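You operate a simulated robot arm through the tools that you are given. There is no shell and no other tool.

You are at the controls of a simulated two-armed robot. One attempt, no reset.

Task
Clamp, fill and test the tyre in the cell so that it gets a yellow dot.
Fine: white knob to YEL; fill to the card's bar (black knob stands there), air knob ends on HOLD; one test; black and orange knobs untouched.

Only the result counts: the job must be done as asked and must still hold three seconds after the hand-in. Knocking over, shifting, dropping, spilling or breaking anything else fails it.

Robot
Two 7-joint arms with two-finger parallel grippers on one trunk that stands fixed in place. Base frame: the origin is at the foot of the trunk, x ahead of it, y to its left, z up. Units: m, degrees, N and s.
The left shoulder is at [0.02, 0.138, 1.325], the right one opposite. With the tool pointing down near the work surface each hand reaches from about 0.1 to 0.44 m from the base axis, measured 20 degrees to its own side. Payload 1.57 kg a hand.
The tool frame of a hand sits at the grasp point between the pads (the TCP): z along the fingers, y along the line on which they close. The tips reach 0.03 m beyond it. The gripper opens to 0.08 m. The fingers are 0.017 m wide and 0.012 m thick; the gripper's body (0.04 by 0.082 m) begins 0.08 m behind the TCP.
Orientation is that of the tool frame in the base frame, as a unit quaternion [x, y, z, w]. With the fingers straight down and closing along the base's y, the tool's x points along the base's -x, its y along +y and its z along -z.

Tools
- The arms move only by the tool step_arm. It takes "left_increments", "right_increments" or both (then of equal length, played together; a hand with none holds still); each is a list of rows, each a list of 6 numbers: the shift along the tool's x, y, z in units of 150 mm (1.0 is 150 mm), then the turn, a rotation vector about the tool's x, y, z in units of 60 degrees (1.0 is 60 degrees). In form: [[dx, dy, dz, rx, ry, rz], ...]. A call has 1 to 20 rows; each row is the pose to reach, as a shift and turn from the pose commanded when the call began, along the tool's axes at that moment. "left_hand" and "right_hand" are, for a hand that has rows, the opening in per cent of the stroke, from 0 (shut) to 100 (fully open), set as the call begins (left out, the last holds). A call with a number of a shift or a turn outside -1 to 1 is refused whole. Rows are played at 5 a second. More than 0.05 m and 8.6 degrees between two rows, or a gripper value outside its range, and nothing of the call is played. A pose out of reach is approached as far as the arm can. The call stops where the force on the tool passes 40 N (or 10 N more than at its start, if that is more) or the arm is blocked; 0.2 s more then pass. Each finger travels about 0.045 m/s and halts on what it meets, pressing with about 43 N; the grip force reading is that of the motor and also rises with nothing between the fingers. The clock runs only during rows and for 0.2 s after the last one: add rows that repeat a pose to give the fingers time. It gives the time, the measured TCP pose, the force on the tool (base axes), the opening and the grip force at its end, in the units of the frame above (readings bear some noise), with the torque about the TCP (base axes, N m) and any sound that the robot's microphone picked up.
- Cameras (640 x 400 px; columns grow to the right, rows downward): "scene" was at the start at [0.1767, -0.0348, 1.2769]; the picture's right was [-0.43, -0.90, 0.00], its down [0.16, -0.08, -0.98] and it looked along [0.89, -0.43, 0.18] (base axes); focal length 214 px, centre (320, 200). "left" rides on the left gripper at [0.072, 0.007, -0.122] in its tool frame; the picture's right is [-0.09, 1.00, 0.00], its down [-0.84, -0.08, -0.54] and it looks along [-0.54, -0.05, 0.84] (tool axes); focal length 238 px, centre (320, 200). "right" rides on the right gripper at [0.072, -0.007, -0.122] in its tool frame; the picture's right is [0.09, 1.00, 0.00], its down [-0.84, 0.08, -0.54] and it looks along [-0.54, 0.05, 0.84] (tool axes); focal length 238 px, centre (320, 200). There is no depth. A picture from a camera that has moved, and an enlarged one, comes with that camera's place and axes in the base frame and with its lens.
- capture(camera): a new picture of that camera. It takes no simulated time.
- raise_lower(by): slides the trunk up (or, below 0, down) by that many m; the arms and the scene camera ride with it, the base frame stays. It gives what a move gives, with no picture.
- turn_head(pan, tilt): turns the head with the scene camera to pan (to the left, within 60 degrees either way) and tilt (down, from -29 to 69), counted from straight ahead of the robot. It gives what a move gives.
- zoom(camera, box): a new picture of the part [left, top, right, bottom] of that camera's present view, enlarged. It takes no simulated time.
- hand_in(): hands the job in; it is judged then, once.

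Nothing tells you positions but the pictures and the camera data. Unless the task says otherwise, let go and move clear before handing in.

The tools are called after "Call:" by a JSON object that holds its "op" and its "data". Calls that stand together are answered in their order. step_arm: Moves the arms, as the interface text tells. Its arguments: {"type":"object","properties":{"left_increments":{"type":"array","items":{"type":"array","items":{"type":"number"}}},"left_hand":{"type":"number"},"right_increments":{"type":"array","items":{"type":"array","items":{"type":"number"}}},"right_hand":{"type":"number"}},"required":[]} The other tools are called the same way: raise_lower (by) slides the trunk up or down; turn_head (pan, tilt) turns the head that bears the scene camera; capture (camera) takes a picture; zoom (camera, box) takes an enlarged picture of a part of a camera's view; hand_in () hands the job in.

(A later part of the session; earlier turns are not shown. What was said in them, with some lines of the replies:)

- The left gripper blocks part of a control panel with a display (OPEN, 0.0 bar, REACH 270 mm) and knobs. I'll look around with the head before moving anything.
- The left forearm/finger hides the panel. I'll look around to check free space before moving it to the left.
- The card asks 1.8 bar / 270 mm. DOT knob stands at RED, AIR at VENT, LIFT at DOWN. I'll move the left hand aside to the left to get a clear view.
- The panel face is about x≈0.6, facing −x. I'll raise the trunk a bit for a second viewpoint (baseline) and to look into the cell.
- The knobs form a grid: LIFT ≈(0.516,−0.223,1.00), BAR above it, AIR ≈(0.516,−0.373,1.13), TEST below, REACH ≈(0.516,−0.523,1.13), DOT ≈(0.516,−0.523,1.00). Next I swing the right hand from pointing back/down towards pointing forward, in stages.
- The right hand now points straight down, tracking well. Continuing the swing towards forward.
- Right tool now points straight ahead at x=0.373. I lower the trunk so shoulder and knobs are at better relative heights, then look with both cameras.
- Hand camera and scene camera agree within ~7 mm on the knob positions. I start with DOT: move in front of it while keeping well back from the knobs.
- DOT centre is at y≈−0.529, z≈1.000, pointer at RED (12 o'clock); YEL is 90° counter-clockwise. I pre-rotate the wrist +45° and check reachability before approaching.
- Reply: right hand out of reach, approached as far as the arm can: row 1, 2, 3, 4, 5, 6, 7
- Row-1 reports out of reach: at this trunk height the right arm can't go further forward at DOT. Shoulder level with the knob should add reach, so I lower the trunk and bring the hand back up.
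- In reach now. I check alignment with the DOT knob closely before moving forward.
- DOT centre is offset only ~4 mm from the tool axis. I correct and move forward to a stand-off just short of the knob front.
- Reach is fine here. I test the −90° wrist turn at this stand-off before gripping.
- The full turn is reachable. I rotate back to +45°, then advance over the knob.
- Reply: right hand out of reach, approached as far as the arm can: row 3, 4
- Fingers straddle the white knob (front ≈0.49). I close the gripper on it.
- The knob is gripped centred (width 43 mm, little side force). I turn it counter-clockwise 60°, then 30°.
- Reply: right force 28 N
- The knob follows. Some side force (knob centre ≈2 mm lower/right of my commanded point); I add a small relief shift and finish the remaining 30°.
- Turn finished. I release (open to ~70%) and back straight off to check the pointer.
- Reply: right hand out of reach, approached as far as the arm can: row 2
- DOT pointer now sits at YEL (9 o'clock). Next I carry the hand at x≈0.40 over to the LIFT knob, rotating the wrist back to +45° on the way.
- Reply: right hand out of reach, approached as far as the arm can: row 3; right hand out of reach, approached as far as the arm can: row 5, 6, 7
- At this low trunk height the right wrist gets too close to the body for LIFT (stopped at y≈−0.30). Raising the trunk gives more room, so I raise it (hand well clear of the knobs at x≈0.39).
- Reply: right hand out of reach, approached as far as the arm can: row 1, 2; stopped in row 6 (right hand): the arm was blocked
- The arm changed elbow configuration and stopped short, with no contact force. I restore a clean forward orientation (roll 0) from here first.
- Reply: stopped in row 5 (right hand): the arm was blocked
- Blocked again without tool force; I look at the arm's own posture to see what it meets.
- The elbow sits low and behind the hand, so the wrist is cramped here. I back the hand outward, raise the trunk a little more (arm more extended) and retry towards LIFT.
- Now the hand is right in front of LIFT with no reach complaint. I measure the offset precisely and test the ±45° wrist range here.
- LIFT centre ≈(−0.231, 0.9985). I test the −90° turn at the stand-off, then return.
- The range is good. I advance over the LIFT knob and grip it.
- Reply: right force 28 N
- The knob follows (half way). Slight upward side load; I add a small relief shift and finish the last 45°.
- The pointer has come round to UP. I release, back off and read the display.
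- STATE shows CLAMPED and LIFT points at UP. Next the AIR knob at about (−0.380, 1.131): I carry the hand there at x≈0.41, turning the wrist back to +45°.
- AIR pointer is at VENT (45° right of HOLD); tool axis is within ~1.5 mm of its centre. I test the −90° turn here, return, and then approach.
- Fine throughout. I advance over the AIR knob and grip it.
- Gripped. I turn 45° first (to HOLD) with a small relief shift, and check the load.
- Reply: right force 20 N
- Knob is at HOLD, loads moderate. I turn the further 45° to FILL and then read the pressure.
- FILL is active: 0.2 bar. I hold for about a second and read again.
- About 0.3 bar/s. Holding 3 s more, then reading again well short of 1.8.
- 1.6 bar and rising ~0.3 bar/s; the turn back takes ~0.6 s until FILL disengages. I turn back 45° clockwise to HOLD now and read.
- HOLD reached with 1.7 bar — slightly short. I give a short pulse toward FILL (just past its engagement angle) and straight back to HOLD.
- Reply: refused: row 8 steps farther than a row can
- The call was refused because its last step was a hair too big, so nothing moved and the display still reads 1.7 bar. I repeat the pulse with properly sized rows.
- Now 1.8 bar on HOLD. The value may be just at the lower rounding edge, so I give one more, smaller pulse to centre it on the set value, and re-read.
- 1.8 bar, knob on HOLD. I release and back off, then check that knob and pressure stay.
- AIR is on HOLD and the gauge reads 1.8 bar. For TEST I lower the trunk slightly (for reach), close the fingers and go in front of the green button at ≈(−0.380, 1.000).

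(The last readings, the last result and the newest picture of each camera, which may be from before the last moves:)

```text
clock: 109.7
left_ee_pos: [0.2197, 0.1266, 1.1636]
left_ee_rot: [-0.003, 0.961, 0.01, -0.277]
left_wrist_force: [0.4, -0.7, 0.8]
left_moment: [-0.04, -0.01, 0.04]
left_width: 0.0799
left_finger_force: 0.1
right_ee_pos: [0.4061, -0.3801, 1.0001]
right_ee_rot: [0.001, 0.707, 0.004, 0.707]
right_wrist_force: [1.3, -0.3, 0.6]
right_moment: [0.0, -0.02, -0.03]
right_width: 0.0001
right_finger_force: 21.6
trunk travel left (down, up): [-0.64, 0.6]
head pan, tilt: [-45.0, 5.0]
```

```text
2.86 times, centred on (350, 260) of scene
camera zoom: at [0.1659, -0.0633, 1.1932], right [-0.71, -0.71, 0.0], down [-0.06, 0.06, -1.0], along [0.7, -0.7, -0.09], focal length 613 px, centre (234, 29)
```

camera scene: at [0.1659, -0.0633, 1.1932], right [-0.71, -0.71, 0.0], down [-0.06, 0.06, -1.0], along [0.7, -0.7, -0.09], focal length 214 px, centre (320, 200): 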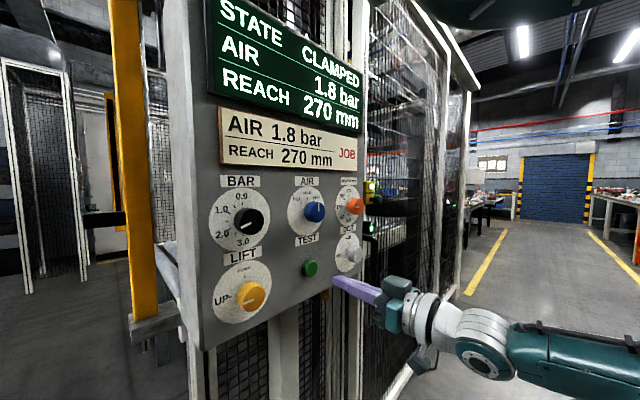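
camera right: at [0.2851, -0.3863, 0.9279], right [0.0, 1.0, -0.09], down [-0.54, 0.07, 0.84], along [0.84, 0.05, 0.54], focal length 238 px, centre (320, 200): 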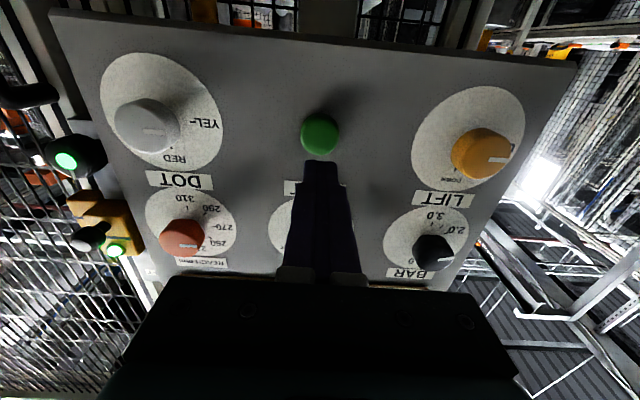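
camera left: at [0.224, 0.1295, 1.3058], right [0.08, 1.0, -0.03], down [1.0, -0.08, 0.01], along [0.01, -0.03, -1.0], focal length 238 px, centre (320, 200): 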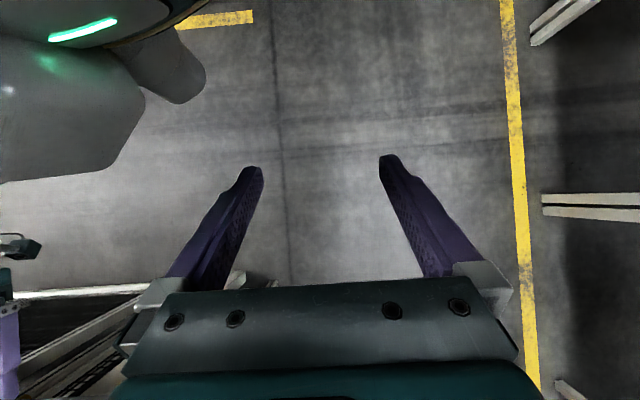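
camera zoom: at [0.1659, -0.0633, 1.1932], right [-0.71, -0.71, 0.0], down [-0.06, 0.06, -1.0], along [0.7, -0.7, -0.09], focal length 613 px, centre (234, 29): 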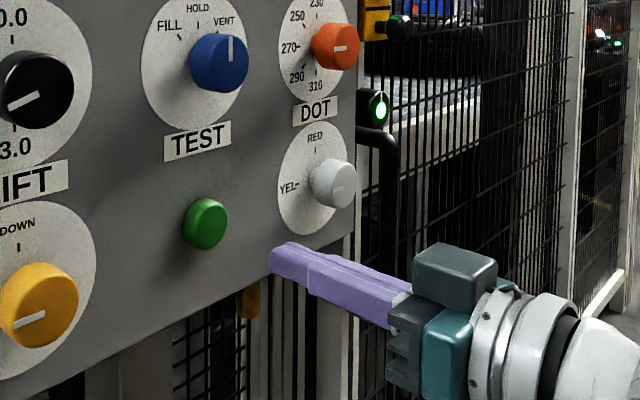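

All other knobs read correctly (BAR ≈1.8, REACH 270, DOT YEL, LIFT UP, AIR HOLD). The button is on the tool axis, front ≈0.50; I approach to just short of it.

Call:
{"op": "step_arm", "data": {"right_increments": [[0, 0, 0.08, 0, 0, 0], [0, 0, 0.16, 0, 0, 0], [0, 0, 0.24, 0, 0, 0], [0, 0, 0.32, 0, 0, 0], [0, 0, 0.38, 0, 0, 0], [0, 0, 0.38, 0, 0, 0]]}}

Call:
{"op": "zoom", "data": {"camera": "right", "box": [260, 90, 380, 190]}}

Call:
{"op": "zoom", "data": {"camera": "scene", "box": [270, 190, 430, 330]}}

```text
clock: 111.1
left_ee_pos: [0.2186, 0.1266, 1.1638]
left_ee_rot: [-0.004, 0.961, 0.01, -0.278]
left_wrist_force: [0.3, 0.2, 0.2]
left_moment: [0.01, 0.05, 0.02]
left_width: 0.0802
left_finger_force: 0.1
right_ee_pos: [0.4635, -0.3809, 1.0015]
right_ee_rot: [0.001, 0.707, 0.003, 0.707]
right_wrist_force: [-0.1, 0.1, -0.1]
right_moment: [-0.05, 0.02, -0.02]
right_width: 0.0
right_finger_force: 21.2
trunk travel left (down, up): [-0.64, 0.6]
head pan, tilt: [-45.0, 5.0]
```

```text
4.00 times, centred on (320, 140) of right
camera zoom: at [0.342, -0.3872, 0.9295], right [0.0, 1.0, -0.09], down [-0.54, 0.07, 0.84], along [0.84, 0.05, 0.54], focal length 953 px, centre (320, 440)
```

zoom: 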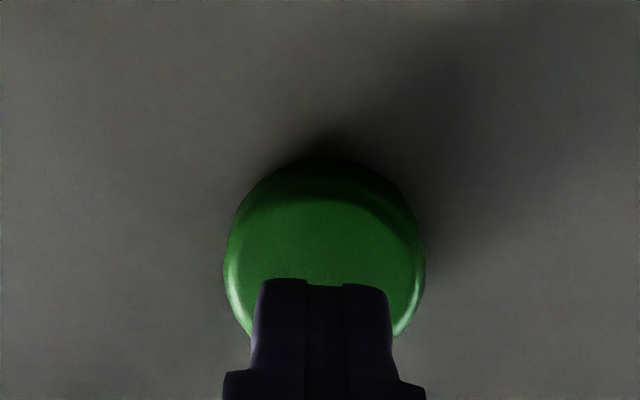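

```text
2.86 times, centred on (350, 260) of scene
camera zoom: at [0.1659, -0.0633, 1.1932], right [-0.71, -0.71, 0.0], down [-0.06, 0.06, -1.0], along [0.7, -0.7, -0.09], focal length 613 px, centre (234, 29)
```

zoom: 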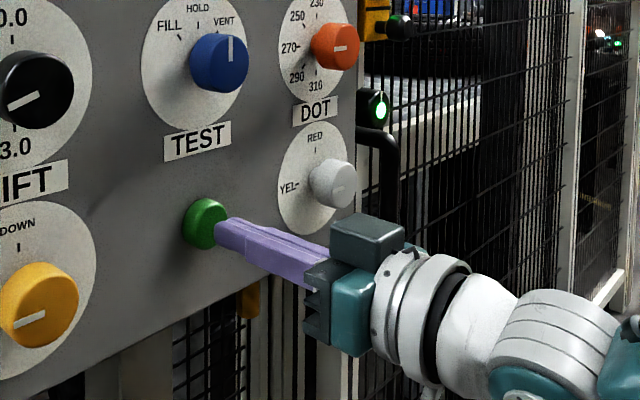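

Fingertips are centred just in front of the button. I press in slowly, watching force and sound.

Call:
{"op": "step_arm", "data": {"right_increments": [[0, 0, 0.012, 0, 0, 0], [0, 0, 0.024, 0, 0, 0], [0, 0, 0.036, 0, 0, 0], [0, 0, 0.048, 0, 0, 0]]}}

Call:
{"op": "capture", "data": {"camera": "scene"}}

```text
clock: 112.1
left_ee_pos: [0.2186, 0.1258, 1.1643]
left_ee_rot: [-0.003, 0.961, 0.01, -0.278]
left_wrist_force: [-1.7, 0.2, 0.0]
left_moment: [0.0, -0.01, 0.01]
left_width: 0.0798
left_finger_force: 0.0
right_ee_pos: [0.4712, -0.3808, 1.0]
right_ee_rot: [0.002, 0.707, 0.003, 0.707]
right_wrist_force: [0.4, 0.9, -0.1]
right_moment: [0.0, 0.02, -0.02]
right_width: 0.0
right_finger_force: 21.1
trunk travel left (down, up): [-0.64, 0.6]
head pan, tilt: [-45.0, 5.0]
```

```text
taken
camera scene: at [0.1659, -0.0633, 1.1932], right [-0.71, -0.71, 0.0], down [-0.06, 0.06, -1.0], along [0.7, -0.7, -0.09], focal length 214 px, centre (320, 200)
```

scene: 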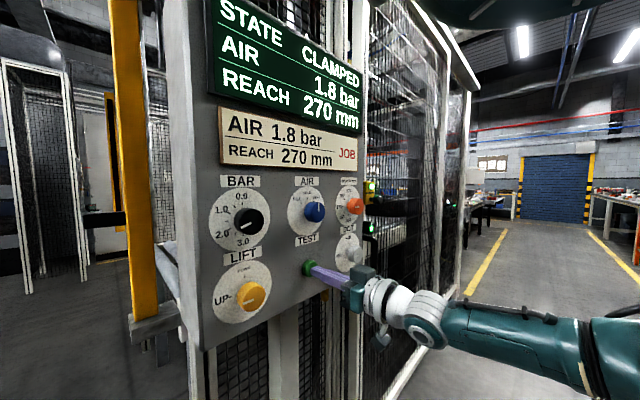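

No contact yet (tip ≈0.501). I keep pressing in small steps.

Call:
{"op": "step_arm", "data": {"right_increments": [[0, 0, 0.012, 0, 0, 0], [0, 0, 0.024, 0, 0, 0], [0, 0, 0.036, 0, 0, 0], [0, 0, 0.048, 0, 0, 0]]}}

Call:
{"op": "capture", "data": {"camera": "scene"}}

Call:
{"op": "zoom", "data": {"camera": "right", "box": [260, 90, 380, 190]}}

```text
clock: 113.1
left_ee_pos: [0.2198, 0.127, 1.1635]
left_ee_rot: [-0.003, 0.961, 0.01, -0.278]
left_wrist_force: [-0.5, 0.4, -0.3]
left_moment: [0.03, 0.01, -0.05]
left_width: 0.0799
left_finger_force: 0.1
right_ee_pos: [0.4763, -0.3799, 1.0009]
right_ee_rot: [0.001, 0.707, 0.003, 0.707]
right_wrist_force: [-1.6, -0.3, 1.0]
right_moment: [0.0, -0.01, 0.0]
right_width: 0.0
right_finger_force: 21.3
trunk travel left (down, up): [-0.64, 0.6]
head pan, tilt: [-45.0, 5.0]
```

```text
taken
camera scene: at [0.1657, -0.0634, 1.1932], right [-0.71, -0.71, 0.0], down [-0.06, 0.06, -1.0], along [0.7, -0.7, -0.09], focal length 214 px, centre (320, 200)
```

scene: 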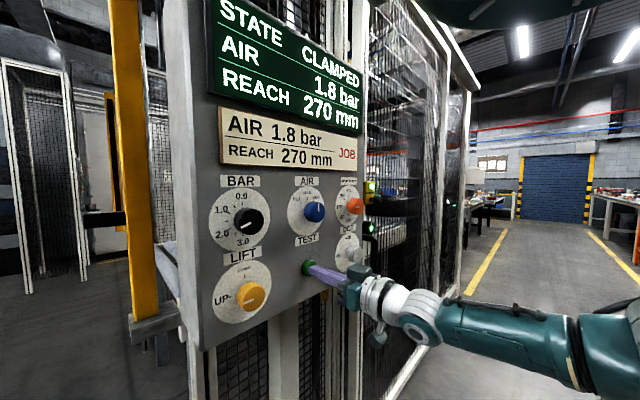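

```text
4.00 times, centred on (320, 140) of right
camera zoom: at [0.3556, -0.3866, 0.9281], right [0.0, 1.0, -0.09], down [-0.54, 0.07, 0.84], along [0.84, 0.05, 0.54], focal length 953 px, centre (320, 440)
```

zoom: 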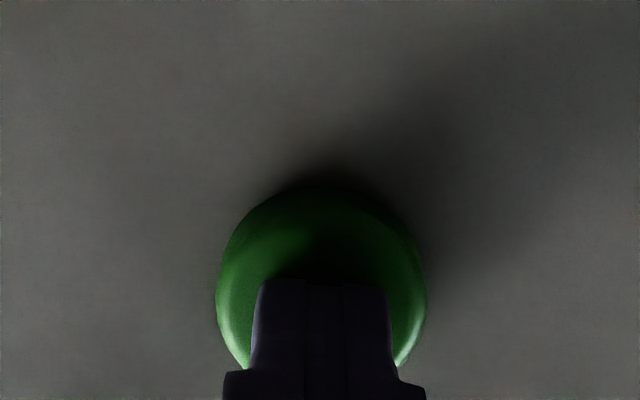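

Contact is just starting. Continuing the press.

Call:
{"op": "step_arm", "data": {"right_increments": [[0, 0, 0.012, 0, 0, 0], [0, 0, 0.024, 0, 0, 0], [0, 0, 0.036, 0, 0, 0]]}}

Call:
{"op": "capture", "data": {"camera": "scene"}}

```text
clock: 113.9
left_ee_pos: [0.2165, 0.1259, 1.1638]
left_ee_rot: [-0.003, 0.961, 0.009, -0.278]
left_wrist_force: [0.4, 0.2, 0.4]
left_moment: [0.0, -0.01, 0.02]
left_width: 0.0798
left_finger_force: 0.1
right_ee_pos: [0.4828, -0.3814, 0.9991]
right_ee_rot: [0.002, 0.707, 0.003, 0.707]
right_wrist_force: [-12.2, 0.3, 4.0]
right_moment: [0.05, -0.11, 0.05]
right_width: 0.0
right_finger_force: 21.4
trunk travel left (down, up): [-0.64, 0.6]
head pan, tilt: [-45.0, 5.0]
heard: click
```

```text
taken
camera scene: at [0.1646, -0.0634, 1.193], right [-0.71, -0.71, 0.0], down [-0.06, 0.06, -1.0], along [0.7, -0.7, -0.09], focal length 214 px, centre (320, 200)
```

scene: 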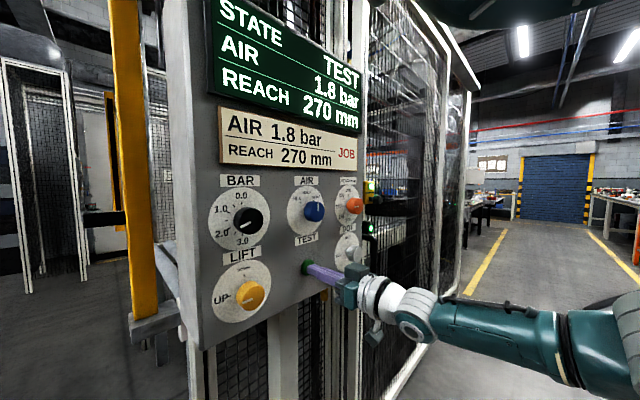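

Click heard and STATE shows TEST. I retract straight back from the button and follow the display.

Call:
{"op": "step_arm", "data": {"right_increments": [[0, 0, -0.12, 0, 0, 0], [0, 0, -0.25, 0, 0, 0], [0, 0, -0.38, 0, 0, 0], [0, 0, -0.5, 0, 0, 0], [0, 0, -0.62, 0, 0, 0]]}}

Call:
{"op": "capture", "data": {"camera": "scene"}}

```text
clock: 115.1
left_ee_pos: [0.2184, 0.1274, 1.1637]
left_ee_rot: [-0.003, 0.961, 0.01, -0.278]
left_wrist_force: [0.1, 0.0, -0.9]
left_moment: [-0.03, 0.01, 0.01]
left_width: 0.0801
left_finger_force: 0.0
right_ee_pos: [0.3918, -0.3784, 1.0006]
right_ee_rot: [0.002, 0.707, 0.002, 0.707]
right_wrist_force: [-0.3, 0.2, -0.4]
right_moment: [-0.01, -0.02, -0.03]
right_width: 0.0002
right_finger_force: 21.3
trunk travel left (down, up): [-0.64, 0.6]
head pan, tilt: [-45.0, 5.0]
```

```text
taken
camera scene: at [0.1659, -0.0633, 1.1932], right [-0.71, -0.71, 0.0], down [-0.06, 0.06, -1.0], along [0.7, -0.7, -0.09], focal length 214 px, centre (320, 200)
```

scene: 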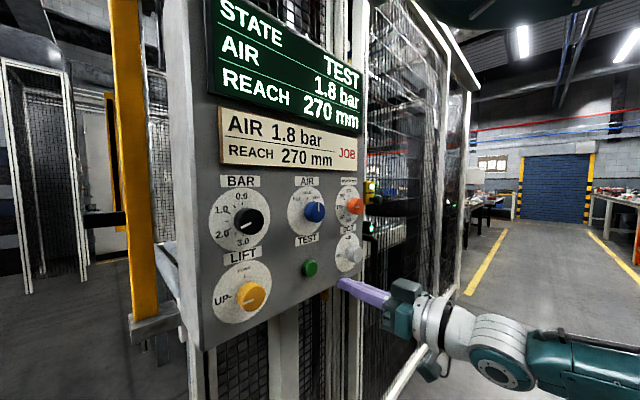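

The test is running. I hold still and let time pass until it ends.

Call:
{"op": "step_arm", "data": {"right_increments": [[0, 0, 0, 0, 0, 0], [0, 0, 0, 0, 0, 0], [0, 0, 0, 0, 0, 0], [0, 0, 0, 0, 0, 0], [0, 0, 0, 0, 0, 0], [0, 0, 0, 0, 0, 0], [0, 0, 0, 0, 0, 0], [0, 0, 0, 0, 0, 0], [0, 0, 0, 0, 0, 0], [0, 0, 0, 0, 0, 0]]}}

Call:
{"op": "capture", "data": {"camera": "scene"}}

Call:
{"op": "step_arm", "data": {"right_increments": [[0, 0, 0, 0, 0, 0], [0, 0, 0, 0, 0, 0], [0, 0, 0, 0, 0, 0], [0, 0, 0, 0, 0, 0], [0, 0, 0, 0, 0, 0], [0, 0, 0, 0, 0, 0], [0, 0, 0, 0, 0, 0], [0, 0, 0, 0, 0, 0], [0, 0, 0, 0, 0, 0], [0, 0, 0, 0, 0, 0], [0, 0, 0, 0, 0, 0], [0, 0, 0, 0, 0, 0], [0, 0, 0, 0, 0, 0], [0, 0, 0, 0, 0, 0], [0, 0, 0, 0, 0, 0]]}}

Call:
{"op": "capture", "data": {"camera": "scene"}}

```text
clock: 117.3
left_ee_pos: [0.2191, 0.1262, 1.1638]
left_ee_rot: [-0.003, 0.96, 0.01, -0.278]
left_wrist_force: [-0.4, -0.2, -1.3]
left_moment: [0.0, 0.01, -0.01]
left_width: 0.0803
left_finger_force: 0.1
right_ee_pos: [0.3905, -0.3789, 1.0001]
right_ee_rot: [0.001, 0.707, 0.003, 0.707]
right_wrist_force: [-0.4, -0.2, -0.5]
right_moment: [-0.01, 0.04, -0.05]
right_width: 0.0
right_finger_force: 21.7
trunk travel left (down, up): [-0.64, 0.6]
head pan, tilt: [-45.0, 5.0]
```

```text
taken
camera scene: at [0.1659, -0.0633, 1.1932], right [-0.71, -0.71, 0.0], down [-0.06, 0.06, -1.0], along [0.7, -0.7, -0.09], focal length 214 px, centre (320, 200)
```

scene: 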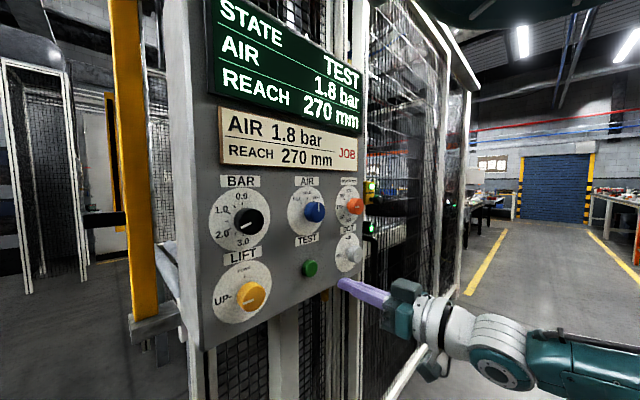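

```text
clock: 120.5
left_ee_pos: [0.2194, 0.1277, 1.164]
left_ee_rot: [-0.003, 0.96, 0.01, -0.278]
left_wrist_force: [0.1, -0.1, 0.4]
left_moment: [0.02, -0.02, 0.0]
left_width: 0.0799
left_finger_force: 0.1
right_ee_pos: [0.3914, -0.3783, 0.9999]
right_ee_rot: [0.002, 0.707, 0.004, 0.707]
right_wrist_force: [-0.1, -0.1, 0.0]
right_moment: [0.02, -0.01, -0.01]
right_width: 0.0
right_finger_force: 21.4
trunk travel left (down, up): [-0.64, 0.6]
head pan, tilt: [-45.0, 5.0]
```

```text
taken
camera scene: at [0.1659, -0.0633, 1.1932], right [-0.71, -0.71, 0.0], down [-0.06, 0.06, -1.0], along [0.7, -0.7, -0.09], focal length 214 px, centre (320, 200)
```

scene: 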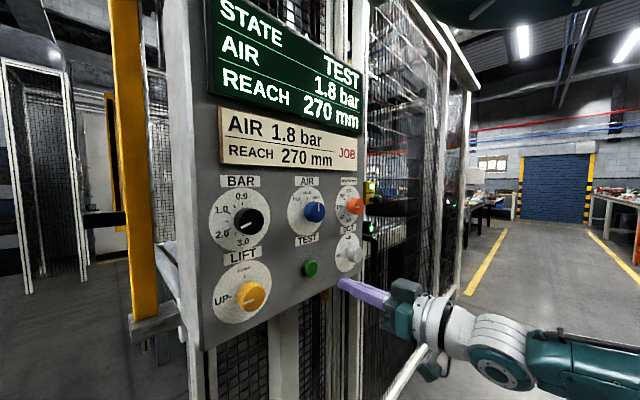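

Still in TEST after ~6.5 s. I keep waiting.

Call:
{"op": "step_arm", "data": {"right_increments": [[0, 0, 0, 0, 0, 0], [0, 0, 0, 0, 0, 0], [0, 0, 0, 0, 0, 0], [0, 0, 0, 0, 0, 0], [0, 0, 0, 0, 0, 0], [0, 0, 0, 0, 0, 0], [0, 0, 0, 0, 0, 0], [0, 0, 0, 0, 0, 0], [0, 0, 0, 0, 0, 0], [0, 0, 0, 0, 0, 0], [0, 0, 0, 0, 0, 0], [0, 0, 0, 0, 0, 0], [0, 0, 0, 0, 0, 0], [0, 0, 0, 0, 0, 0], [0, 0, 0, 0, 0, 0], [0, 0, 0, 0, 0, 0], [0, 0, 0, 0, 0, 0], [0, 0, 0, 0, 0, 0], [0, 0, 0, 0, 0, 0], [0, 0, 0, 0, 0, 0]]}}

Call:
{"op": "capture", "data": {"camera": "scene"}}

```text
clock: 124.7
left_ee_pos: [0.2199, 0.1263, 1.1642]
left_ee_rot: [-0.004, 0.96, 0.009, -0.278]
left_wrist_force: [0.2, 0.4, 0.2]
left_moment: [-0.03, -0.01, 0.02]
left_width: 0.08
left_finger_force: 0.0
right_ee_pos: [0.3912, -0.3783, 0.9998]
right_ee_rot: [0.001, 0.707, 0.003, 0.707]
right_wrist_force: [0.1, -0.2, 0.8]
right_moment: [-0.01, -0.01, -0.01]
right_width: 0.0002
right_finger_force: 20.9
trunk travel left (down, up): [-0.64, 0.6]
head pan, tilt: [-45.0, 5.0]
```

```text
taken
camera scene: at [0.1659, -0.0633, 1.1932], right [-0.71, -0.71, 0.0], down [-0.06, 0.06, -1.0], along [0.7, -0.7, -0.09], focal length 214 px, centre (320, 200)
```

scene: 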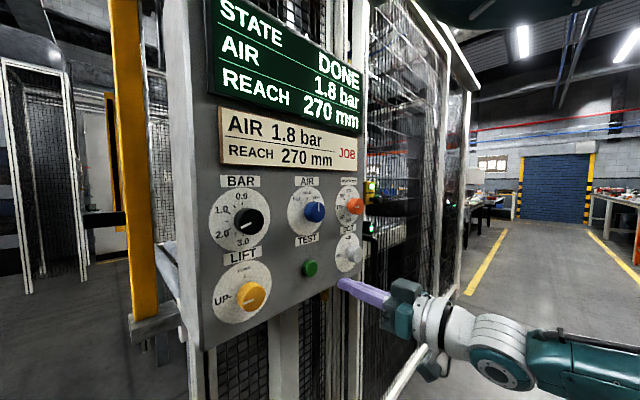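

STATE shows DONE at 1.8 bar. I back the hand further off and look into the cell at the tyre for the dot.

Call:
{"op": "step_arm", "data": {"right_increments": [[0, 0, -0.1, 0, 0, 0], [0, 0, -0.2, 0, 0, 0], [0, 0, -0.25, 0, 0, 0]]}}

Call:
{"op": "zoom", "data": {"camera": "scene", "box": [350, 100, 510, 300]}}

Call:
{"op": "zoom", "data": {"camera": "scene", "box": [190, 170, 380, 320]}}

Call:
{"op": "raise_lower", "data": {"by": 0.35}}

Call:
{"op": "turn_head", "data": {"pan": -40, "tilt": 20}}

Call:
{"op": "capture", "data": {"camera": "scene"}}

```text
clock: 125.5
left_ee_pos: [0.2194, 0.1273, 1.1649]
left_ee_rot: [-0.003, 0.961, 0.01, -0.278]
left_wrist_force: [0.0, -0.5, 0.2]
left_moment: [0.02, 0.01, -0.05]
left_width: 0.08
left_finger_force: 0.2
right_ee_pos: [0.3541, -0.379, 0.999]
right_ee_rot: [0.002, 0.707, 0.003, 0.707]
right_wrist_force: [0.1, -0.2, 0.1]
right_moment: [-0.03, 0.0, 0.03]
right_width: 0.0
right_finger_force: 20.7
trunk travel left (down, up): [-0.64, 0.6]
head pan, tilt: [-45.0, 5.0]
```

```text
2.00 times, centred on (430, 200) of scene
camera zoom: at [0.1659, -0.0633, 1.1932], right [-0.71, -0.71, 0.0], down [-0.06, 0.06, -1.0], along [0.7, -0.7, -0.09], focal length 429 px, centre (100, 200)
```

zoom: 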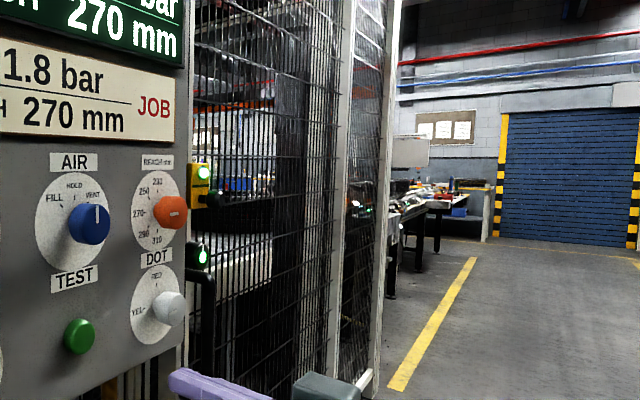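

```text
2.67 times, centred on (285, 245) of scene
camera zoom: at [0.1659, -0.0633, 1.1932], right [-0.71, -0.71, 0.0], down [-0.06, 0.06, -1.0], along [0.7, -0.7, -0.09], focal length 572 px, centre (413, 80)
```

zoom: 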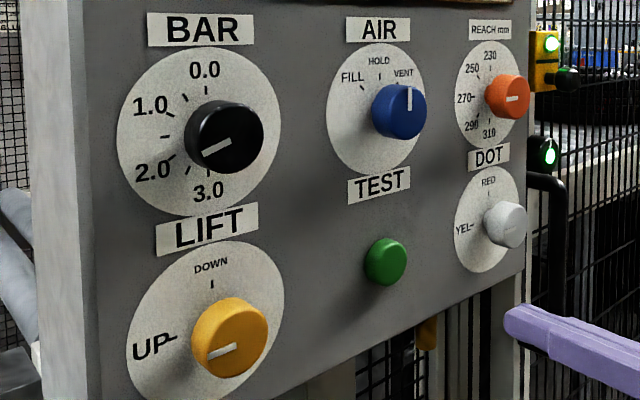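

```text
clock: 128.9
left_ee_pos: [0.2193, 0.1264, 1.5153]
left_ee_rot: [-0.004, 0.961, 0.009, -0.278]
left_wrist_force: [0.4, -0.2, 0.0]
left_moment: [-0.02, -0.01, 0.0]
left_width: 0.0799
left_finger_force: 0.0
right_ee_pos: [0.3545, -0.3798, 1.3491]
right_ee_rot: [0.002, 0.707, 0.003, 0.707]
right_wrist_force: [0.1, 1.1, 0.1]
right_moment: [0.0, 0.04, 0.0]
right_width: 0.0
right_finger_force: 21.4
trunk travel left (down, up): [-0.99, 0.25]
head pan, tilt: [-45.0, 5.0]
```

```text
clock: 129.7
left_ee_pos: [0.2186, 0.126, 1.5142]
left_ee_rot: [-0.004, 0.961, 0.01, -0.278]
left_wrist_force: [0.9, -0.9, 0.1]
left_moment: [-0.01, -0.03, 0.0]
left_width: 0.0798
left_finger_force: 0.0
right_ee_pos: [0.3538, -0.3797, 1.3504]
right_ee_rot: [0.001, 0.707, 0.004, 0.707]
right_wrist_force: [0.4, -0.1, -0.4]
right_moment: [-0.03, -0.02, 0.02]
right_width: 0.0
right_finger_force: 21.3
trunk travel left (down, up): [-0.99, 0.25]
head pan, tilt: [-40.0, 20.0]
```

```text
taken
camera scene: at [0.1723, -0.0583, 1.5189], right [-0.64, -0.77, 0.0], down [-0.26, 0.22, -0.94], along [0.72, -0.6, -0.34], focal length 214 px, centre (320, 200)
```

scene: 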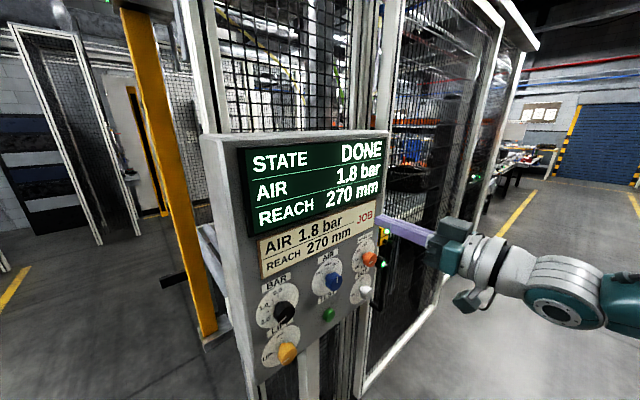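

DONE, 1.8 bar; all knobs read as required. I zoom into the cell to look for the yellow dot on the tyre.

Call:
{"op": "zoom", "data": {"camera": "scene", "box": [210, 10, 420, 150]}}

Call:
{"op": "zoom", "data": {"camera": "scene", "box": [375, 90, 475, 230]}}

```text
2.86 times, centred on (315, 80) of scene
camera zoom: at [0.1723, -0.0583, 1.5189], right [-0.64, -0.77, 0.0], down [-0.26, 0.22, -0.94], along [0.72, -0.6, -0.34], focal length 613 px, centre (334, 543)
```

zoom: 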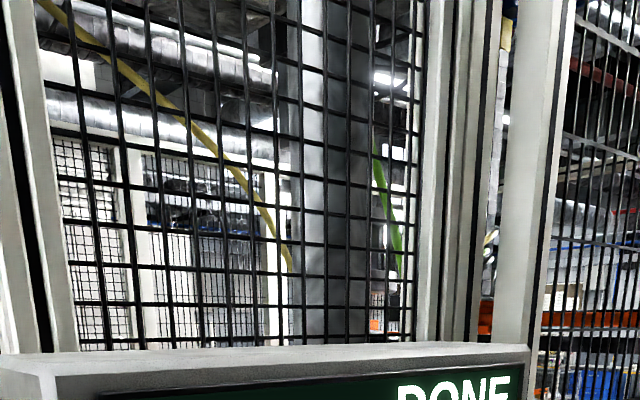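

```text
2.86 times, centred on (425, 160) of scene
camera zoom: at [0.1723, -0.0583, 1.5189], right [-0.64, -0.77, 0.0], down [-0.26, 0.22, -0.94], along [0.72, -0.6, -0.34], focal length 613 px, centre (20, 314)
```

zoom: 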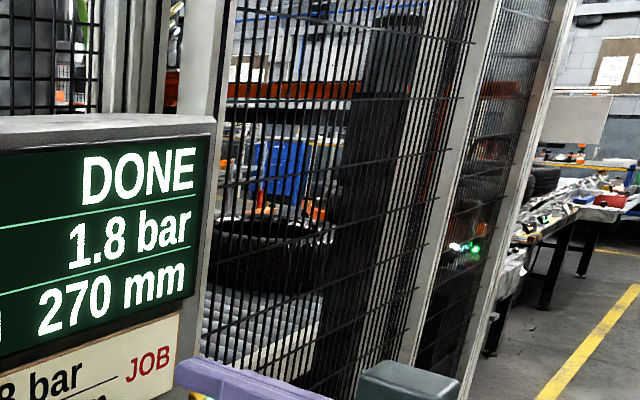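

The tyre lies on the rollers. I raise the trunk a bit more to see its upper sidewall.

Call:
{"op": "raise_lower", "data": {"by": 0.24}}

Call:
{"op": "turn_head", "data": {"pan": -45, "tilt": 30}}

Call:
{"op": "capture", "data": {"camera": "scene"}}

Call:
{"op": "zoom", "data": {"camera": "scene", "box": [330, 40, 430, 160]}}

```text
clock: 132.2
left_ee_pos: [0.2185, 0.1274, 1.7546]
left_ee_rot: [-0.004, 0.961, 0.01, -0.278]
left_wrist_force: [0.0, 0.0, 0.2]
left_moment: [-0.02, 0.01, -0.02]
left_width: 0.0803
left_finger_force: 0.1
right_ee_pos: [0.3533, -0.3795, 1.5904]
right_ee_rot: [0.002, 0.707, 0.003, 0.707]
right_wrist_force: [-0.7, -0.2, 0.0]
right_moment: [0.02, 0.02, 0.0]
right_width: 0.0001
right_finger_force: 21.3
trunk travel left (down, up): [-1.23, 0.01]
head pan, tilt: [-40.0, 20.0]
```

```text
clock: 132.9
left_ee_pos: [0.2183, 0.1263, 1.753]
left_ee_rot: [-0.004, 0.961, 0.01, -0.278]
left_wrist_force: [0.0, -1.0, -0.4]
left_moment: [0.0, -0.01, 0.01]
left_width: 0.0799
left_finger_force: 0.0
right_ee_pos: [0.354, -0.3793, 1.5909]
right_ee_rot: [0.001, 0.707, 0.003, 0.707]
right_wrist_force: [-0.1, 0.1, -0.6]
right_moment: [-0.01, 0.0, 0.02]
right_width: 0.0002
right_finger_force: 21.4
trunk travel left (down, up): [-1.23, 0.01]
head pan, tilt: [-45.0, 30.0]
```

```text
taken
camera scene: at [0.1649, -0.0623, 1.7428], right [-0.71, -0.71, 0.0], down [-0.35, 0.35, -0.87], along [0.61, -0.61, -0.5], focal length 214 px, centre (320, 200)
```

scene: 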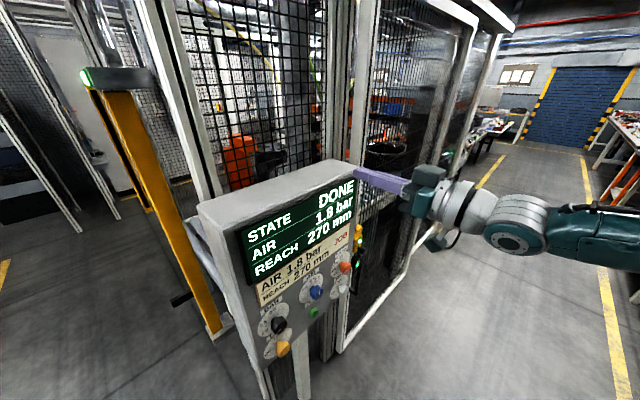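

```text
3.33 times, centred on (380, 100) of scene
camera zoom: at [0.1649, -0.0623, 1.7428], right [-0.71, -0.71, 0.0], down [-0.35, 0.35, -0.87], along [0.61, -0.61, -0.5], focal length 715 px, centre (120, 533)
```

zoom: 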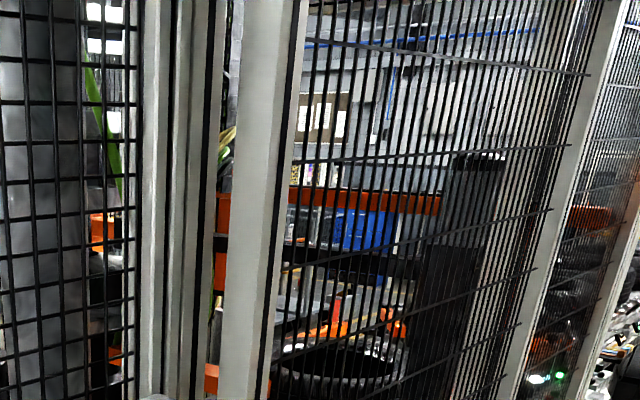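

Call:
{"op": "zoom", "data": {"camera": "scene", "box": [345, 120, 435, 190]}}

Call:
{"op": "zoom", "data": {"camera": "scene", "box": [225, 150, 385, 370]}}

```text
5.71 times, centred on (390, 155) of scene
camera zoom: at [0.1649, -0.0623, 1.7428], right [-0.71, -0.71, 0.0], down [-0.35, 0.35, -0.87], along [0.61, -0.61, -0.5], focal length 1226 px, centre (-80, 457)
```

zoom: 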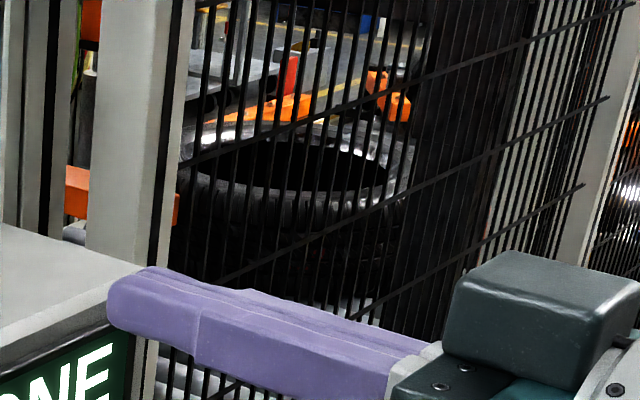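

```text
1.82 times, centred on (305, 260) of scene
camera zoom: at [0.1649, -0.0623, 1.7428], right [-0.71, -0.71, 0.0], down [-0.35, 0.35, -0.87], along [0.61, -0.61, -0.5], focal length 390 px, centre (347, 91)
```

zoom: 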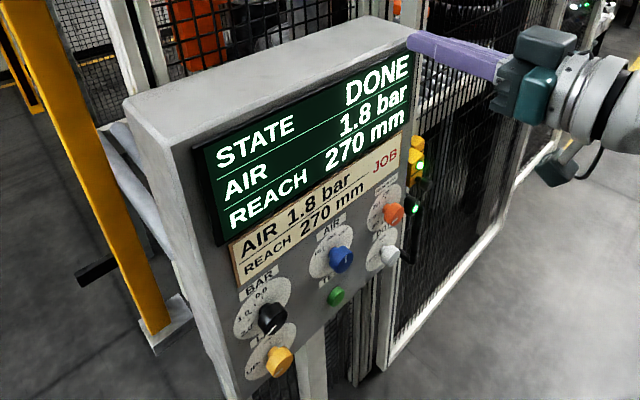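

The display reads DONE at 1.8 bar with LIFT on UP, AIR on HOLD, DOT on YEL and BAR and REACH as they were. I couldn't see the dot itself: mesh hides most of the tyre's sidewall from every view I tried. Both hands are clear of the panel, so I hand in.

Call:
{"op": "hand_in", "data": {}}

```text
The job is handed in.
```

I clamped, filled and tested the tyre, and the job is handed in. I couldn't see the yellow dot itself because mesh hid most of the tyre's sidewall. The panel shows the test as DONE, and the dot knob was on YEL before the test started.

- **Dot (white knob):** turned from RED to YEL.
- **Clamp (yellow LIFT knob):** turned from DOWN to UP, and the display went to CLAMPED.
- **Fill (blue AIR knob):** turned from VENT to FILL, then to HOLD. It first stopped at 1.7 bar, so I gave it two short turns towards FILL. It ended on HOLD with the display at 1.8 bar, the card's value; the display only reads to 0.1 bar.
- **Test:** pressed once with one click; the display went from TEST to DONE.
- **Black and orange knobs:** not touched; they still stand at about 1.8 bar and at 270 mm.

Both hands were clear of the panel at hand-in.
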